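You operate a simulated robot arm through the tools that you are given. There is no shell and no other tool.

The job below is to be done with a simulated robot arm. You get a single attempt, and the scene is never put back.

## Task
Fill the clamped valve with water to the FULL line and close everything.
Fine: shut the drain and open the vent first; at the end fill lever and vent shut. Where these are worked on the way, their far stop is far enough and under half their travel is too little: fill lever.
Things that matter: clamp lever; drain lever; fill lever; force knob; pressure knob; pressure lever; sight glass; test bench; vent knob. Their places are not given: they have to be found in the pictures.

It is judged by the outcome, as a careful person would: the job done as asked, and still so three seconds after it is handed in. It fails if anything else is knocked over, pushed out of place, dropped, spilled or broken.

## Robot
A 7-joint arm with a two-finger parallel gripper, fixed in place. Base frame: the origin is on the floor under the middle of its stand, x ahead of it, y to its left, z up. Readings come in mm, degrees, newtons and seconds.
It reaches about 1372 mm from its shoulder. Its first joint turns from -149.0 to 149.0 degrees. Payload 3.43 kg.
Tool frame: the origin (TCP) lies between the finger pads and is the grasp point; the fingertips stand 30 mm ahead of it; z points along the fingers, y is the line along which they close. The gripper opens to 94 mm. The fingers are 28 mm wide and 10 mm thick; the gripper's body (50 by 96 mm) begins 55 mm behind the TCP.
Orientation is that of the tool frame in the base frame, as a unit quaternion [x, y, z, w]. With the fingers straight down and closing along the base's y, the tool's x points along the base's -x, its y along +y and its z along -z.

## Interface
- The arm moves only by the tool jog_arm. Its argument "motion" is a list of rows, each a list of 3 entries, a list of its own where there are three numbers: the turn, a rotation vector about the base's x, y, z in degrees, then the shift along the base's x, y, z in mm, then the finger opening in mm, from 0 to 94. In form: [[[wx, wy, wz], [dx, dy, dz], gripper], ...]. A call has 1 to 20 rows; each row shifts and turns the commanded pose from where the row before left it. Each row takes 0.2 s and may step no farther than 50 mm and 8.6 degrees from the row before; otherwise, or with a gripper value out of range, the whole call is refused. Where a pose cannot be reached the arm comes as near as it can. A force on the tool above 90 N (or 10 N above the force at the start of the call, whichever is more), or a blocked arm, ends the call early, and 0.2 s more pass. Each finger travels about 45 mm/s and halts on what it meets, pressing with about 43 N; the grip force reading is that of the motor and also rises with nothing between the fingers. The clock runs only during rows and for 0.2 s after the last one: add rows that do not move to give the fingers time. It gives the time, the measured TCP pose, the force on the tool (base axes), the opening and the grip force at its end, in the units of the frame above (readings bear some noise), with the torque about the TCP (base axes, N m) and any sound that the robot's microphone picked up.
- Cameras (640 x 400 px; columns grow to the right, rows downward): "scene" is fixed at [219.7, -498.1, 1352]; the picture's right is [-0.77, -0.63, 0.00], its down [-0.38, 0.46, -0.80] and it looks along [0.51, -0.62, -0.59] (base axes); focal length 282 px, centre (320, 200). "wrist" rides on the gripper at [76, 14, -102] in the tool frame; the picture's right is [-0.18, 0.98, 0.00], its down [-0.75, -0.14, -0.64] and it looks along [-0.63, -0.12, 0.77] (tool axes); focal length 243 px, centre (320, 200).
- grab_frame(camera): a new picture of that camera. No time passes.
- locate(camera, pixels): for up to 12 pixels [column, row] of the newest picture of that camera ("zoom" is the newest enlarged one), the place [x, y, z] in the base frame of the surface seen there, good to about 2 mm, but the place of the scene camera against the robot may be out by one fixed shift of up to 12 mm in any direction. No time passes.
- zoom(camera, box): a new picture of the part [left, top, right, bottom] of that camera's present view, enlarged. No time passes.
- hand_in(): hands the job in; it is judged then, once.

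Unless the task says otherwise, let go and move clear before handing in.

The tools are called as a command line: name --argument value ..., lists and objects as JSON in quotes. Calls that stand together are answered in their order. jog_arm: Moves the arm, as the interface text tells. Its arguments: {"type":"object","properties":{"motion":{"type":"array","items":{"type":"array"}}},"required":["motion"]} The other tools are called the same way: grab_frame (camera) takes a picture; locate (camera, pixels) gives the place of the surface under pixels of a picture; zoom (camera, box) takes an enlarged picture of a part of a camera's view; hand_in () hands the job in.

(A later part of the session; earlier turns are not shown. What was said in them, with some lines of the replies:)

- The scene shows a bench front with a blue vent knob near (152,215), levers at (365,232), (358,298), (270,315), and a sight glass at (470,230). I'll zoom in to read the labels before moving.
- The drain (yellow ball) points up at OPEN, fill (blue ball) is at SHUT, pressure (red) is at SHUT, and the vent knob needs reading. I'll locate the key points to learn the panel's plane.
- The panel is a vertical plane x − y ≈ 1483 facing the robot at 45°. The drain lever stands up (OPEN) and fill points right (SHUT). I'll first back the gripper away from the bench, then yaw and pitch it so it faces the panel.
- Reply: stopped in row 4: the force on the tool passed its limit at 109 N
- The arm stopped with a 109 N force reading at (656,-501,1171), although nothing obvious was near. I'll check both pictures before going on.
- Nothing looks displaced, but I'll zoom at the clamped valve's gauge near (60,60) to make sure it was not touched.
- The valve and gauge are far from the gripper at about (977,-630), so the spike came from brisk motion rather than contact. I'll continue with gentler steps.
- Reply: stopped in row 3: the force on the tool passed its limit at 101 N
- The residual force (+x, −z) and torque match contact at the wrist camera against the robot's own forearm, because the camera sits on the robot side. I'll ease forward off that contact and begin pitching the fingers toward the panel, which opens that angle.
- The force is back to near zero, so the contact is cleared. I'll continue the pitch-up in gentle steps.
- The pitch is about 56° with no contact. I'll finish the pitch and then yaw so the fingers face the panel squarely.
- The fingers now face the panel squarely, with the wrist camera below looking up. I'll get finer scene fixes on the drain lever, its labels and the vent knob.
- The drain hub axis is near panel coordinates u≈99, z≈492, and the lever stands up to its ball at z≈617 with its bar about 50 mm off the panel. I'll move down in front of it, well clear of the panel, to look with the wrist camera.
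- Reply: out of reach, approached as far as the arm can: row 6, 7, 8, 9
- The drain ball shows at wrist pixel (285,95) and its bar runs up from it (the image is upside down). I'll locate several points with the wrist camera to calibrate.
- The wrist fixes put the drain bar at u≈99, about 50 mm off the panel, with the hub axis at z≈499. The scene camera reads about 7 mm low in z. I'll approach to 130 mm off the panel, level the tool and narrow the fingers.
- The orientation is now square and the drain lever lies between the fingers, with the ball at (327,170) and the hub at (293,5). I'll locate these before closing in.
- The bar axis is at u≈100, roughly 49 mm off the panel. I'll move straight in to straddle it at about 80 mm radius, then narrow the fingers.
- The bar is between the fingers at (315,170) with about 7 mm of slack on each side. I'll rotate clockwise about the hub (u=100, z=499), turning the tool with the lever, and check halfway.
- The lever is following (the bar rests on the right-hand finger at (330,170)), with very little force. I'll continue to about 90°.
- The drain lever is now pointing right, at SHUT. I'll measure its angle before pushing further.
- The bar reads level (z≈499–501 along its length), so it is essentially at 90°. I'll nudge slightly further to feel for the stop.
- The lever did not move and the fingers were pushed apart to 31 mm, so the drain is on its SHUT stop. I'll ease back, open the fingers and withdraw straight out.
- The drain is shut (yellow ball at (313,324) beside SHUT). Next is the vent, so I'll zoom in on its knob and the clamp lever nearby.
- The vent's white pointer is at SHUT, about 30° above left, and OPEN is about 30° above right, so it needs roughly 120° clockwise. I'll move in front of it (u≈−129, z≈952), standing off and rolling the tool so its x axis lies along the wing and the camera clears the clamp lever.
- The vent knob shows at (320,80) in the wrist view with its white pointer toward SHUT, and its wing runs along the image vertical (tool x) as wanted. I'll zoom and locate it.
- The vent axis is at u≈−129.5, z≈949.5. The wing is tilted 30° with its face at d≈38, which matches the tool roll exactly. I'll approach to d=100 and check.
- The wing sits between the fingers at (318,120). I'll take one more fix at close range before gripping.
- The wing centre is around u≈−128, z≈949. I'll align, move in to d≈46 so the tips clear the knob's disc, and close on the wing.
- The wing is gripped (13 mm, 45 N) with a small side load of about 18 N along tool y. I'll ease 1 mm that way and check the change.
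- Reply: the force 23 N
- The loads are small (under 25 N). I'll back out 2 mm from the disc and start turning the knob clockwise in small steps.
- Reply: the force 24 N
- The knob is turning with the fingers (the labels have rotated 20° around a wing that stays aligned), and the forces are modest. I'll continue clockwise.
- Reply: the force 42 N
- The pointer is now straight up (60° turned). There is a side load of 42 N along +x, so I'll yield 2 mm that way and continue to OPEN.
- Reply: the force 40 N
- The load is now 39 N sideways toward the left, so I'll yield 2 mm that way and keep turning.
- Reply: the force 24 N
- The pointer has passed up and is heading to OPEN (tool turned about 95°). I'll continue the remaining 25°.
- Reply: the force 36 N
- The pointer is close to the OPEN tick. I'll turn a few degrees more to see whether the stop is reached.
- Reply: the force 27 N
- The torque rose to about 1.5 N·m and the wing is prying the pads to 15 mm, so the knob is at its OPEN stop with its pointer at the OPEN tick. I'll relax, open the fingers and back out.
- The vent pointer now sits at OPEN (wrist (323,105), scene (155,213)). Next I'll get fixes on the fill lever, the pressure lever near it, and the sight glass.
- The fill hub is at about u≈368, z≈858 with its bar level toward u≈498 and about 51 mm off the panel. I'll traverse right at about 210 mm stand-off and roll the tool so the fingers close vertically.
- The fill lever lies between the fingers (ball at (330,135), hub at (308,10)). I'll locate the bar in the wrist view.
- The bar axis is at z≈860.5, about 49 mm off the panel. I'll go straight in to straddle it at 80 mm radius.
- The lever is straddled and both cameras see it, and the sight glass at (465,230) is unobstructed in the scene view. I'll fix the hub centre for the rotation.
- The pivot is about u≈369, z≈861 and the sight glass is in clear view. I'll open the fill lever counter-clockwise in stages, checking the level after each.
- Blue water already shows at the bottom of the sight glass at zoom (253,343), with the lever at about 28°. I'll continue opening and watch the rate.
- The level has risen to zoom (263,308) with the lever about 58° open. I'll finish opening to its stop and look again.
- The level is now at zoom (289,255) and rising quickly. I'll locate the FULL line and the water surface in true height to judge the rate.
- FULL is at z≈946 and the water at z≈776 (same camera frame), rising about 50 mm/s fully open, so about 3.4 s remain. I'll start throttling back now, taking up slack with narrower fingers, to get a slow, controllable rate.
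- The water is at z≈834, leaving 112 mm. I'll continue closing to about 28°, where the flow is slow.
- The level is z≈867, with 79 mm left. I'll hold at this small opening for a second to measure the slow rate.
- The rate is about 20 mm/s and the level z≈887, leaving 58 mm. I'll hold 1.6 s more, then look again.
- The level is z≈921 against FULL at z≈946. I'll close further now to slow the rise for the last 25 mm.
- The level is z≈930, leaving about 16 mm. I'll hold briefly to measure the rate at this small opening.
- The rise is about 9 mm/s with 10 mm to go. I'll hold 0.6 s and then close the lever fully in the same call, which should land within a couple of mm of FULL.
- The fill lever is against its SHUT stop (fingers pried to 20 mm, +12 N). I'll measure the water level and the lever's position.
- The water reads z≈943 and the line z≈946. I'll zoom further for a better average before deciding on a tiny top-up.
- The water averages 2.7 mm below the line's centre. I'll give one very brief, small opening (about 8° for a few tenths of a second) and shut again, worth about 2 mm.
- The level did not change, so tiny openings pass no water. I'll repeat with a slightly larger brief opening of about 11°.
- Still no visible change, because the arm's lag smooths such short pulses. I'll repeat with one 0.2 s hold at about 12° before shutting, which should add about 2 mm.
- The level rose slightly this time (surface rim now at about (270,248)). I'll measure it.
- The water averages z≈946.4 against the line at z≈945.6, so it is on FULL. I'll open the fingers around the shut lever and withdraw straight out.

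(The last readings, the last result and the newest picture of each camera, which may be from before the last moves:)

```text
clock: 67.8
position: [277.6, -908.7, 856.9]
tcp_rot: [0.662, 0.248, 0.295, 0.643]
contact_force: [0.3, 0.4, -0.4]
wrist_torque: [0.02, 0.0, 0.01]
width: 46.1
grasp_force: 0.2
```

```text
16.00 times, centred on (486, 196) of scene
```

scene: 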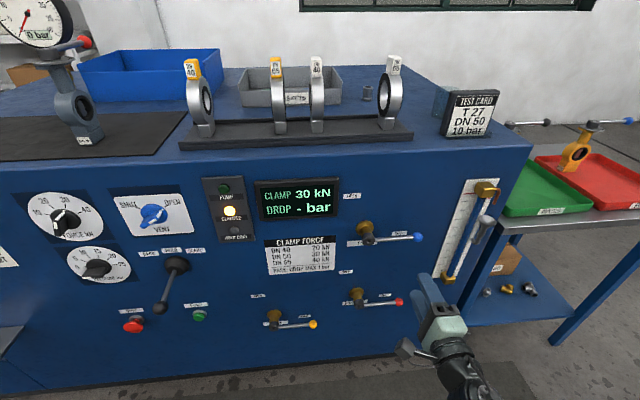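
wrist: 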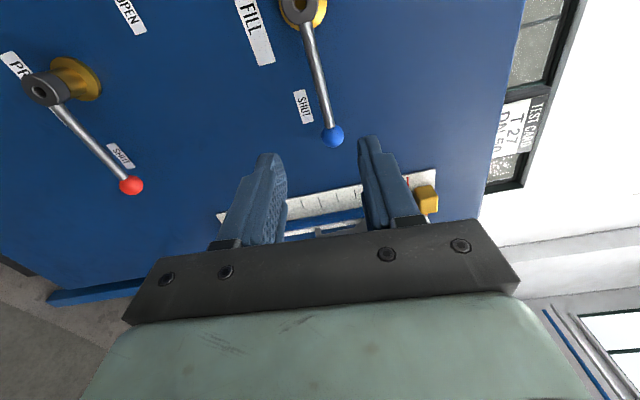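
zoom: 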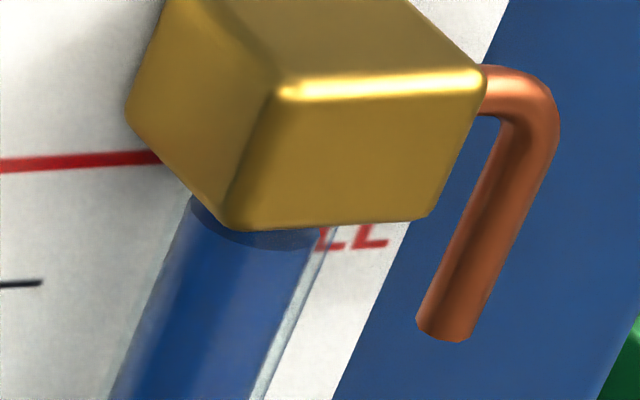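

The fill lever is back at SHUT (ball at (417,237), as at the start) and the level is steady on FULL. I'll return to the vent, rolling the tool to match the wing's OPEN angle.

jog_arm --motion '[[[-1.414, 1.414, 0], [12, 12, 3], 46], [[-1.414, 1.414, 0], [22, 22, 5], 46], [[-1.414, 1.414, 0], [26, 26, 6], 46], [[-1.414, 1.414, 0], [26, 26, 6], 46], [[-1.414, 1.414, 0], [26, 26, 6], 46], [[-1.414, 1.414, 0], [26, 26, 6], 46], [[-1.414, 1.414, 0], [26, 26, 6], 46], [[-1.414, 1.414, 0], [26, 26, 6], 46], [[-1.414, 1.414, 0], [26, 26, 6], 46], [[-1.414, 1.414, 0], [26, 26, 6], 46], [[-1.414, 1.414, 0], [26, 26, 6], 46], [[-1.414, 1.414, 0], [26, 26, 6], 46], [[-1.414, 1.414, 0], [26, 26, 6], 46], [[-1.414, 1.414, 0], [26, 26, 6], 46], [[-1.414, 1.414, 0], [26, 26, 6], 46], [[-1.414, 1.414, 0], [22, 22, 5], 46], [[-1.414, 1.414, 0], [14.5, 14.5, 0], 46], [[0, 0, 0], [0, 0, 0], 46]]'

grab_frame --camera "wrist"

zoom --camera "wrist" --box '[260, 20, 380, 150]'

```text
clock: 71.6
position: [686.9, -499.6, 947.7]
tcp_rot: [0.561, 0.43, 0.095, 0.701]
contact_force: [0.4, -0.6, -0.6]
wrist_torque: [-0.01, -0.02, -0.03]
width: 46.0
grasp_force: 0.1
```

```text
taken
```

wrist: 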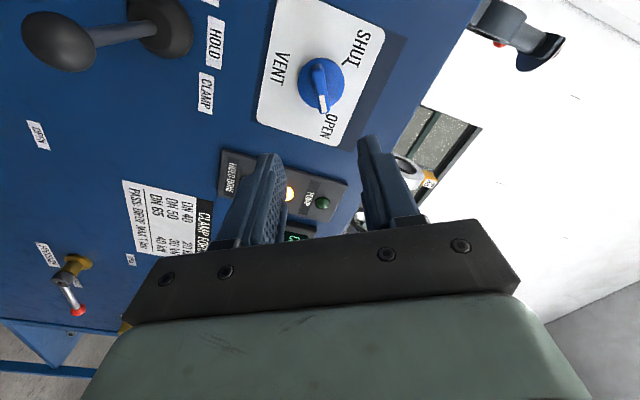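

```text
3.08 times, centred on (320, 85) of wrist
```

zoom: 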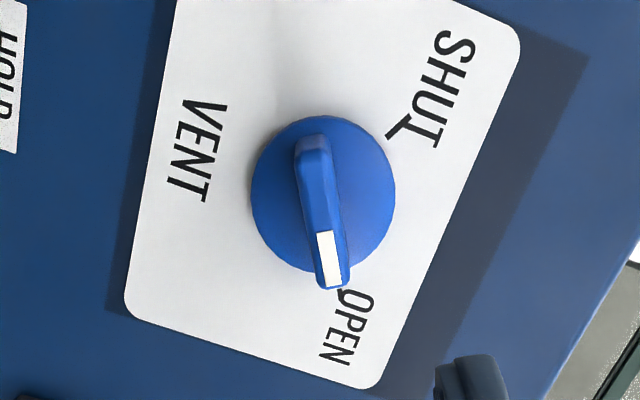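

The vent pointer sits at OPEN and the wing is aligned with the tool. I'll locate the wing for the grip.

locate --camera "zoom" --pixels '[[328, 255], [320, 200], [313, 155], [303, 160], [326, 155], [310, 210], [335, 215], [319, 278], [346, 275], [258, 195], [390, 195]]'

```text
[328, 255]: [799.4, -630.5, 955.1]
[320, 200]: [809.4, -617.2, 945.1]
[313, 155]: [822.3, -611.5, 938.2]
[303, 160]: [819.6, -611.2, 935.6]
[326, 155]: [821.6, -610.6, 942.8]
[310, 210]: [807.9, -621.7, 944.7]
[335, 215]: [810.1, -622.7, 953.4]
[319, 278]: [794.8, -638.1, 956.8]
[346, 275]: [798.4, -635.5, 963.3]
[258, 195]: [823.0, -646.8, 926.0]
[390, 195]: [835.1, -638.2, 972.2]
```

The vent axis is about u≈−131, z≈950, and the wing is tilted 30° the other way at OPEN. I'll align and approach to 100 mm first.

jog_arm --motion '[[[0, 0, 0], [9, -11, 1.2], 46], [[0, 0, 0], [19, -20, 1.2], 44], [[0, 0, 0], [20, -20, 0], 42], [[0, 0, 0], [18, -18, 0], 40], [[0, 0, 0], [11, -11, 0], 40], [[0, 0, 0], [0, 0, 0], 40]]'

zoom --camera "wrist" --box '[260, 50, 380, 180]'

```text
clock: 73.0
position: [763.6, -579.8, 950.0]
tcp_rot: [0.561, 0.43, 0.095, 0.701]
contact_force: [0.8, 0.5, -0.3]
wrist_torque: [-0.02, 0.0, 0.02]
width: 40.1
grasp_force: 0.1
```

```text
3.08 times, centred on (320, 115) of wrist
```

zoom: 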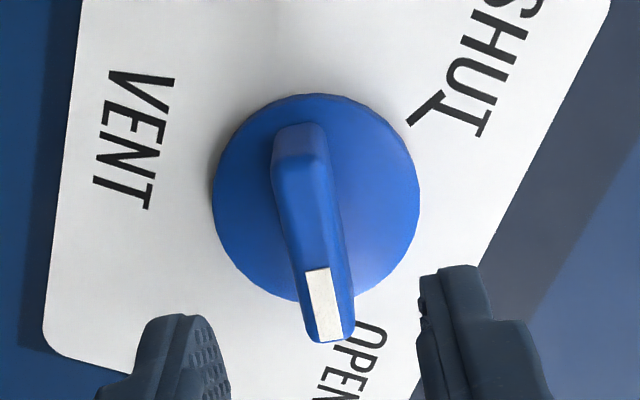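

The wing is centred between the fingers as before. I'll move in and close onto it with slight slack.

jog_arm --motion '[[[0, 0, 0], [6.6, -6.0, 0.3], 40], [[0, 0, 0], [6.4, -6.2, 0], 40], [[0, 0, 0], [6.2, -6.2, 0], 40], [[0, 0, 0], [6.2, -6.2, 0], 40], [[0, 0, 0], [6.2, -6.2, 0], 40], [[0, 0, 0], [6.2, -6.2, 0], 40], [[0, 0, 0], [0, 0, 0], 40], [[0, 0, 0], [0, 0, 0], 28], [[0, 0, 0], [0, 0, 0], 18], [[0, 0, 0], [0, 0, 0], 15], [[0, 0, 0], [0, 0, 0], 15]]'

grab_frame --camera "wrist"

```text
clock: 75.4
position: [800.4, -615.8, 950.0]
tcp_rot: [0.562, 0.43, 0.094, 0.701]
contact_force: [-0.2, 0.2, 0.0]
wrist_torque: [0.0, 0.03, 0.0]
width: 15.2
grasp_force: 0.1
```

```text
taken
```

wrist: 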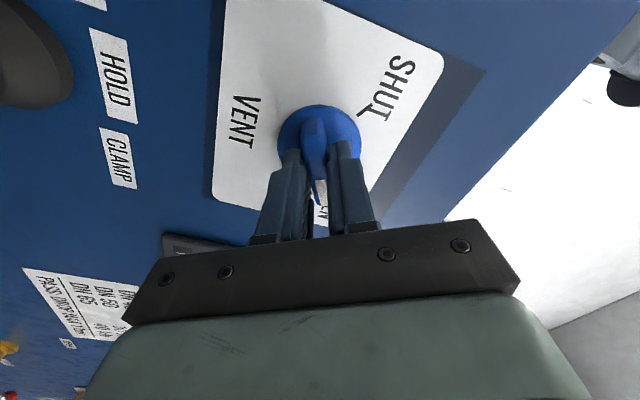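

The fingers sit around the wing with no side load, so the centring is good. I'll turn counter-clockwise toward SHUT.

jog_arm --motion '[[[-3.536, 3.536, 0], [0, 0, 0], 15], [[-3.536, 3.536, 0], [0, 0, 0], 15], [[-3.536, 3.536, 0], [0, 0, 0], 15], [[-3.536, 3.536, 0], [0, 0, 0], 15], [[-3.536, 3.536, 0], [0, 0, 0], 15], [[-3.536, 3.536, 0], [0, 0, 0], 15], [[-3.536, 3.536, 0], [0, 0, 0], 15], [[-3.536, 3.536, 0], [0, 0, 0], 15], [[0, 0, 0], [0, 0, 0], 15]]'

zoom --camera "scene" --box '[80, 170, 230, 270]'

```text
clock: 77.4
position: [801.1, -619.0, 951.9]
tcp_rot: [0.38, 0.596, -0.151, 0.69]
contact_force: [-0.2, 0.8, -0.1]
wrist_torque: [0.05, 0.01, -0.04]
width: 15.4
grasp_force: 0.6
```

```text
4.00 times, centred on (155, 220) of scene
```

zoom: 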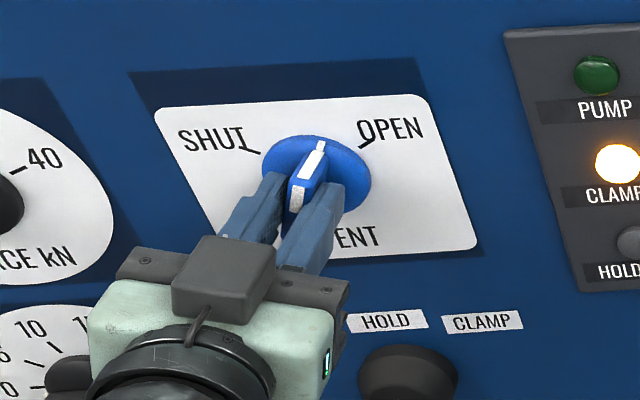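

The knob follows freely with almost no force (the pointer is now near the top). I'll continue counter-clockwise.

jog_arm --motion '[[[-3.536, 3.536, 0], [0, 0, 0], 15], [[-3.536, 3.536, 0], [0, 0, 0], 15], [[-3.536, 3.536, 0], [0, 0, 0], 15], [[-3.536, 3.536, 0], [0, 0, 0], 15], [[-3.536, 3.536, 0], [0, 0, 0], 15], [[-3.536, 3.536, 0], [0, 0, 0], 15], [[-3.536, 3.536, 0], [0, 0, 0], 15], [[-3.536, 3.536, 0], [0, 0, 0], 15], [[0, 0, 0], [0, 0, 0], 15]]'

zoom --camera "scene" --box '[80, 170, 230, 270]'

```text
clock: 79.4
position: [800.3, -617.8, 950.8]
tcp_rot: [0.154, 0.691, -0.379, 0.596]
contact_force: [1.1, -0.1, -1.1]
wrist_torque: [0.0, 0.02, -0.01]
width: 15.8
grasp_force: 0.7
```

```text
4.00 times, centred on (155, 220) of scene
```

zoom: 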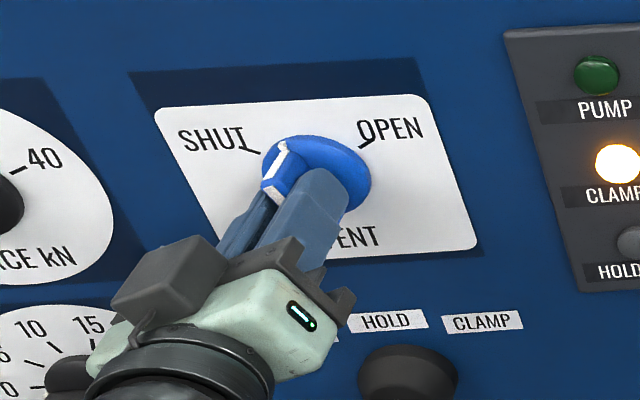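

The tool has turned 80°, so 40° plus a little slack remains. I'll continue.

jog_arm --motion '[[[-3.536, 3.536, 0], [0, 0, 0], 15], [[-3.536, 3.536, 0], [0, 0, 0], 15], [[-3.536, 3.536, 0], [0, 0, 0], 15], [[-3.536, 3.536, 0], [0, 0, 0], 15], [[-3.536, 3.536, 0], [0, 0, 0], 15], [[-3.536, 3.536, 0], [0, 0, 0], 15], [[-3.536, 3.536, 0], [0, 0, 0], 15], [[-3.536, 3.536, 0], [0, 0, 0], 15], [[0, 0, 0], [0, 0, 0], 15]]'

zoom --camera "scene" --box '[110, 185, 200, 245]'

grab_frame --camera "wrist"

```text
clock: 81.4
position: [800.7, -618.5, 952.1]
tcp_rot: [-0.091, 0.701, -0.562, 0.43]
contact_force: [0.5, 0.1, -0.3]
wrist_torque: [0.0, -0.01, -0.02]
width: 15.3
grasp_force: 0.2
```

```text
6.67 times, centred on (155, 215) of scene
```

zoom: 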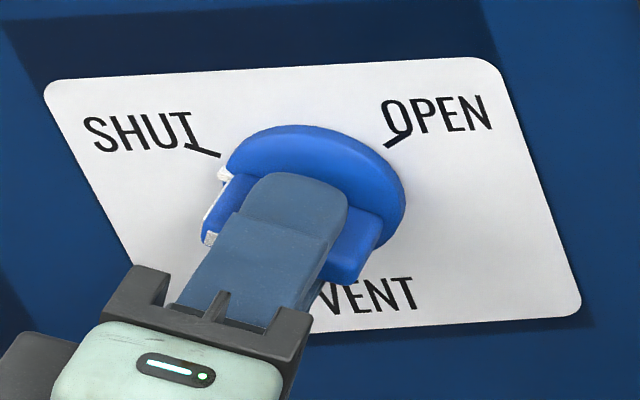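

```text
taken
```

wrist: 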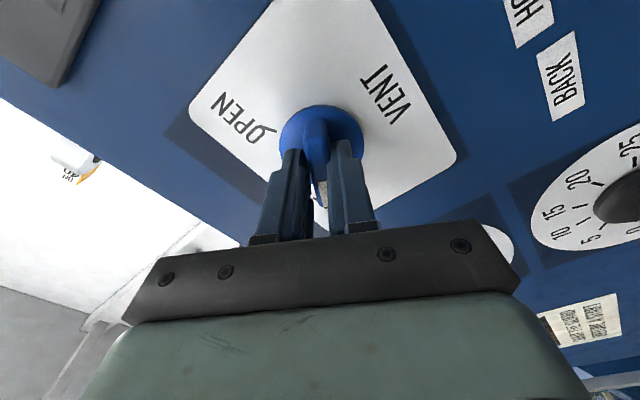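

The pointer looks back at SHUT (zoom (222,175), as at the start). I'll turn a few more degrees to confirm the stop.

jog_arm --motion '[[[-2.12, 2.12, 0], [0, 0, 0], 15], [[-2.12, 2.12, 0], [0, 0, 0], 15], [[-2.12, 2.12, 0], [0, 0, 0], 15], [[0, 0, 0], [0, 0, 0], 15]]'

zoom --camera "scene" --box '[110, 185, 200, 245]'

```text
clock: 82.4
position: [800.2, -616.8, 951.6]
tcp_rot: [-0.147, 0.692, -0.592, 0.385]
contact_force: [3.2, 3.7, -4.2]
wrist_torque: [0.11, -0.04, 0.03]
width: 18.5
grasp_force: 3.2
```

```text
6.67 times, centred on (155, 215) of scene
```

zoom: 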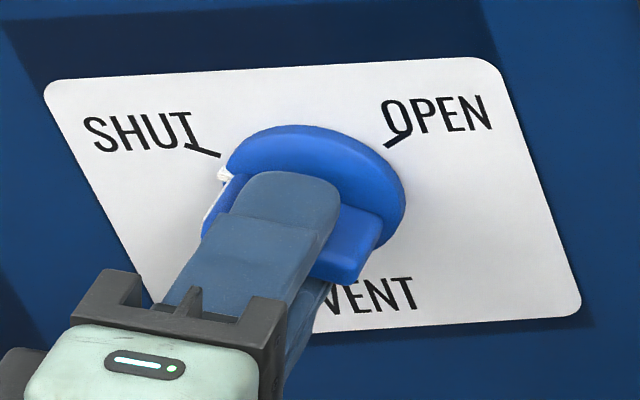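

The wing did not move and the pads were pried to 18.5 mm, so the vent is on its SHUT stop. I'll open and withdraw.

jog_arm --motion '[[[2.12, -2.12, 0], [0, 0, 0], 22], [[2.12, -2.12, 0], [0, 0, 0], 32], [[2.12, -2.12, 0], [0, 0, 0], 40], [[0, 0, 0], [0, 0, 0], 40], [[0, 0, 0], [-5, 5, 0], 40], [[0, 0, 0], [-10, 10, 0], 40], [[0, 0, 0], [-16, 16, 0], 40], [[0, 0, 0], [-20, 20, 0], 40], [[0, 0, 0], [-24, 24, 0], 40], [[0, 0, 0], [-24, 24, 0], 40], [[0, 0, 0], [-24, 24, 0], 40], [[0, 0, 0], [-16, 16, 0], 40], [[0, 0, 0], [0, 0, 0], 40]]'

grab_frame --camera "wrist"

grab_frame --camera "scene"

zoom --camera "scene" --box '[110, 185, 200, 245]'

zoom --camera "scene" --box '[425, 170, 515, 290]'

zoom --camera "scene" --box '[240, 200, 430, 340]'

```text
clock: 85.2
position: [662.1, -479.4, 950.3]
tcp_rot: [-0.092, 0.702, -0.56, 0.431]
contact_force: [0.7, 0.8, 1.0]
wrist_torque: [-0.02, 0.02, -0.02]
width: 39.9
grasp_force: 0.1
```

```text
taken
```

wrist: 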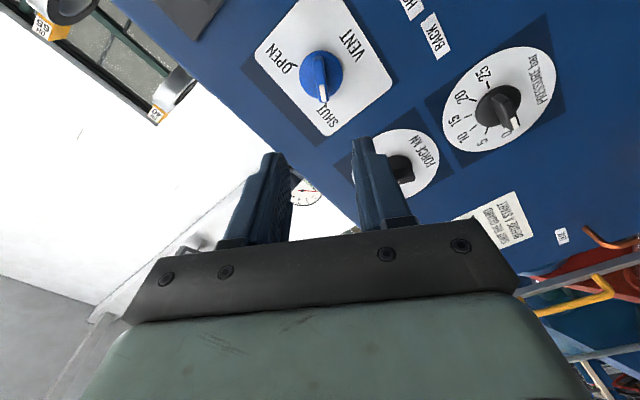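

```text
taken
```

scene: 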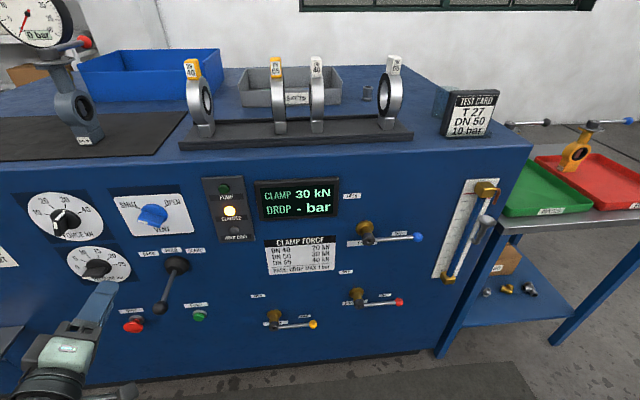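

```text
6.67 times, centred on (155, 215) of scene
```

zoom: 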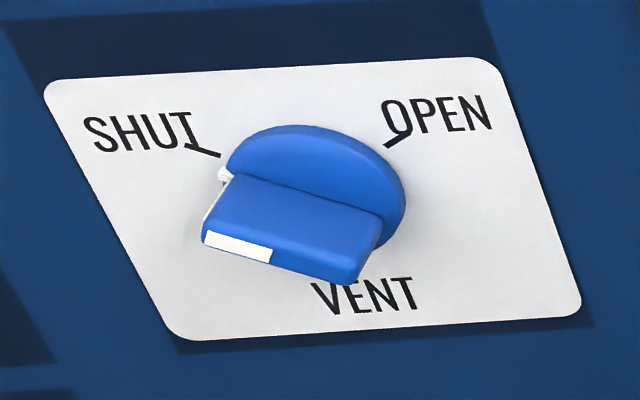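

```text
3.33 times, centred on (470, 230) of scene
```

zoom: 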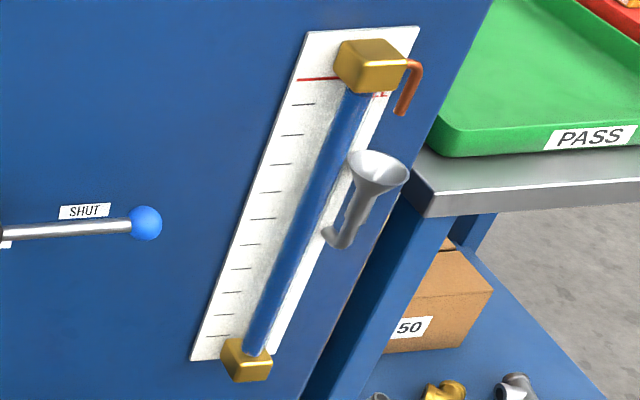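

```text
2.86 times, centred on (335, 270) of scene
```

zoom: 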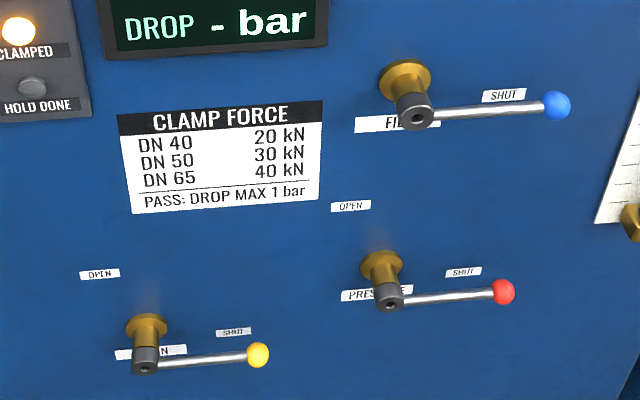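

Every lever shows SHUT, the vent knob matches its initial SHUT position, and CLAMPED is still lit. One last check of the level and the other knobs before handing in.

zoom --camera "scene" --box '[20, 180, 220, 340]'

zoom --camera "scene" --box '[470, 186, 502, 206]'

locate --camera "zoom" --pixels '[[205, 212], [215, 225], [260, 240], [280, 240], [300, 238], [60, 162], [100, 160]]'

```text
2.50 times, centred on (120, 260) of scene
```

zoom: 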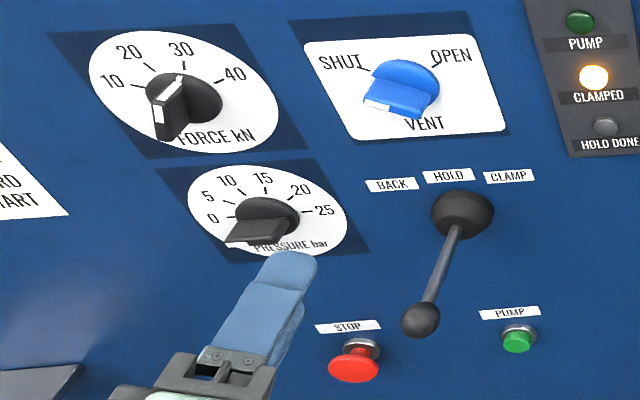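

```text
16.00 times, centred on (486, 196) of scene
```

zoom: 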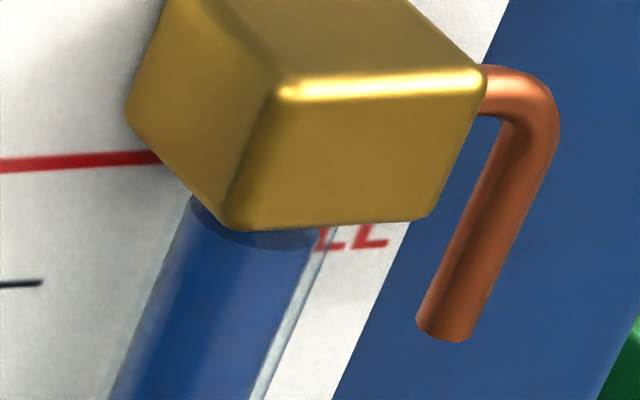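

```text
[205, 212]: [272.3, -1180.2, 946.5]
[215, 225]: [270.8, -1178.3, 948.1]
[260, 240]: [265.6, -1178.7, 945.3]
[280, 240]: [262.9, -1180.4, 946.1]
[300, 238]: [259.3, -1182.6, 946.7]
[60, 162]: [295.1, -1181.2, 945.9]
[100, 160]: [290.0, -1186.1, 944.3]
```

The water is steady at z≈946.5, on the FULL line (about 945.5). Fill, drain, pressure and vent are all shut, the knobs and clamp lever are unchanged, and the gripper is clear. I'm handing in.

hand_in

```text
The job is handed in.
```

The clamped valve is filled to the FULL line and everything is shut. The job is handed in, and I have not seen a verdict.

- **Drain:** turned from OPEN to SHUT before filling and pushed to its stop.
- **Vent:** opened to its stop before filling. After the fill I turned it back to its SHUT stop.
- **Fill lever:** opened to about 90° (its OPEN position), then throttled back and shut against its stop. The water first stopped about 3 mm low, so I topped it up with brief small openings.
- **Water level:** it reads about 1 mm above the FULL line, within the roughly 2 mm accuracy of the pictures. It held steady for about 20 seconds before hand-in.
- **Other controls:** I did not touch the pressure lever, clamp lever, force knob or pressure knob. The CLAMPED lamp was still lit at the end.

Early on, two moves stopped on high force readings (109 N and 101 N). The readings pointed to the wrist camera touching the robot's own forearm. I saw nothing else displaced or spilled.
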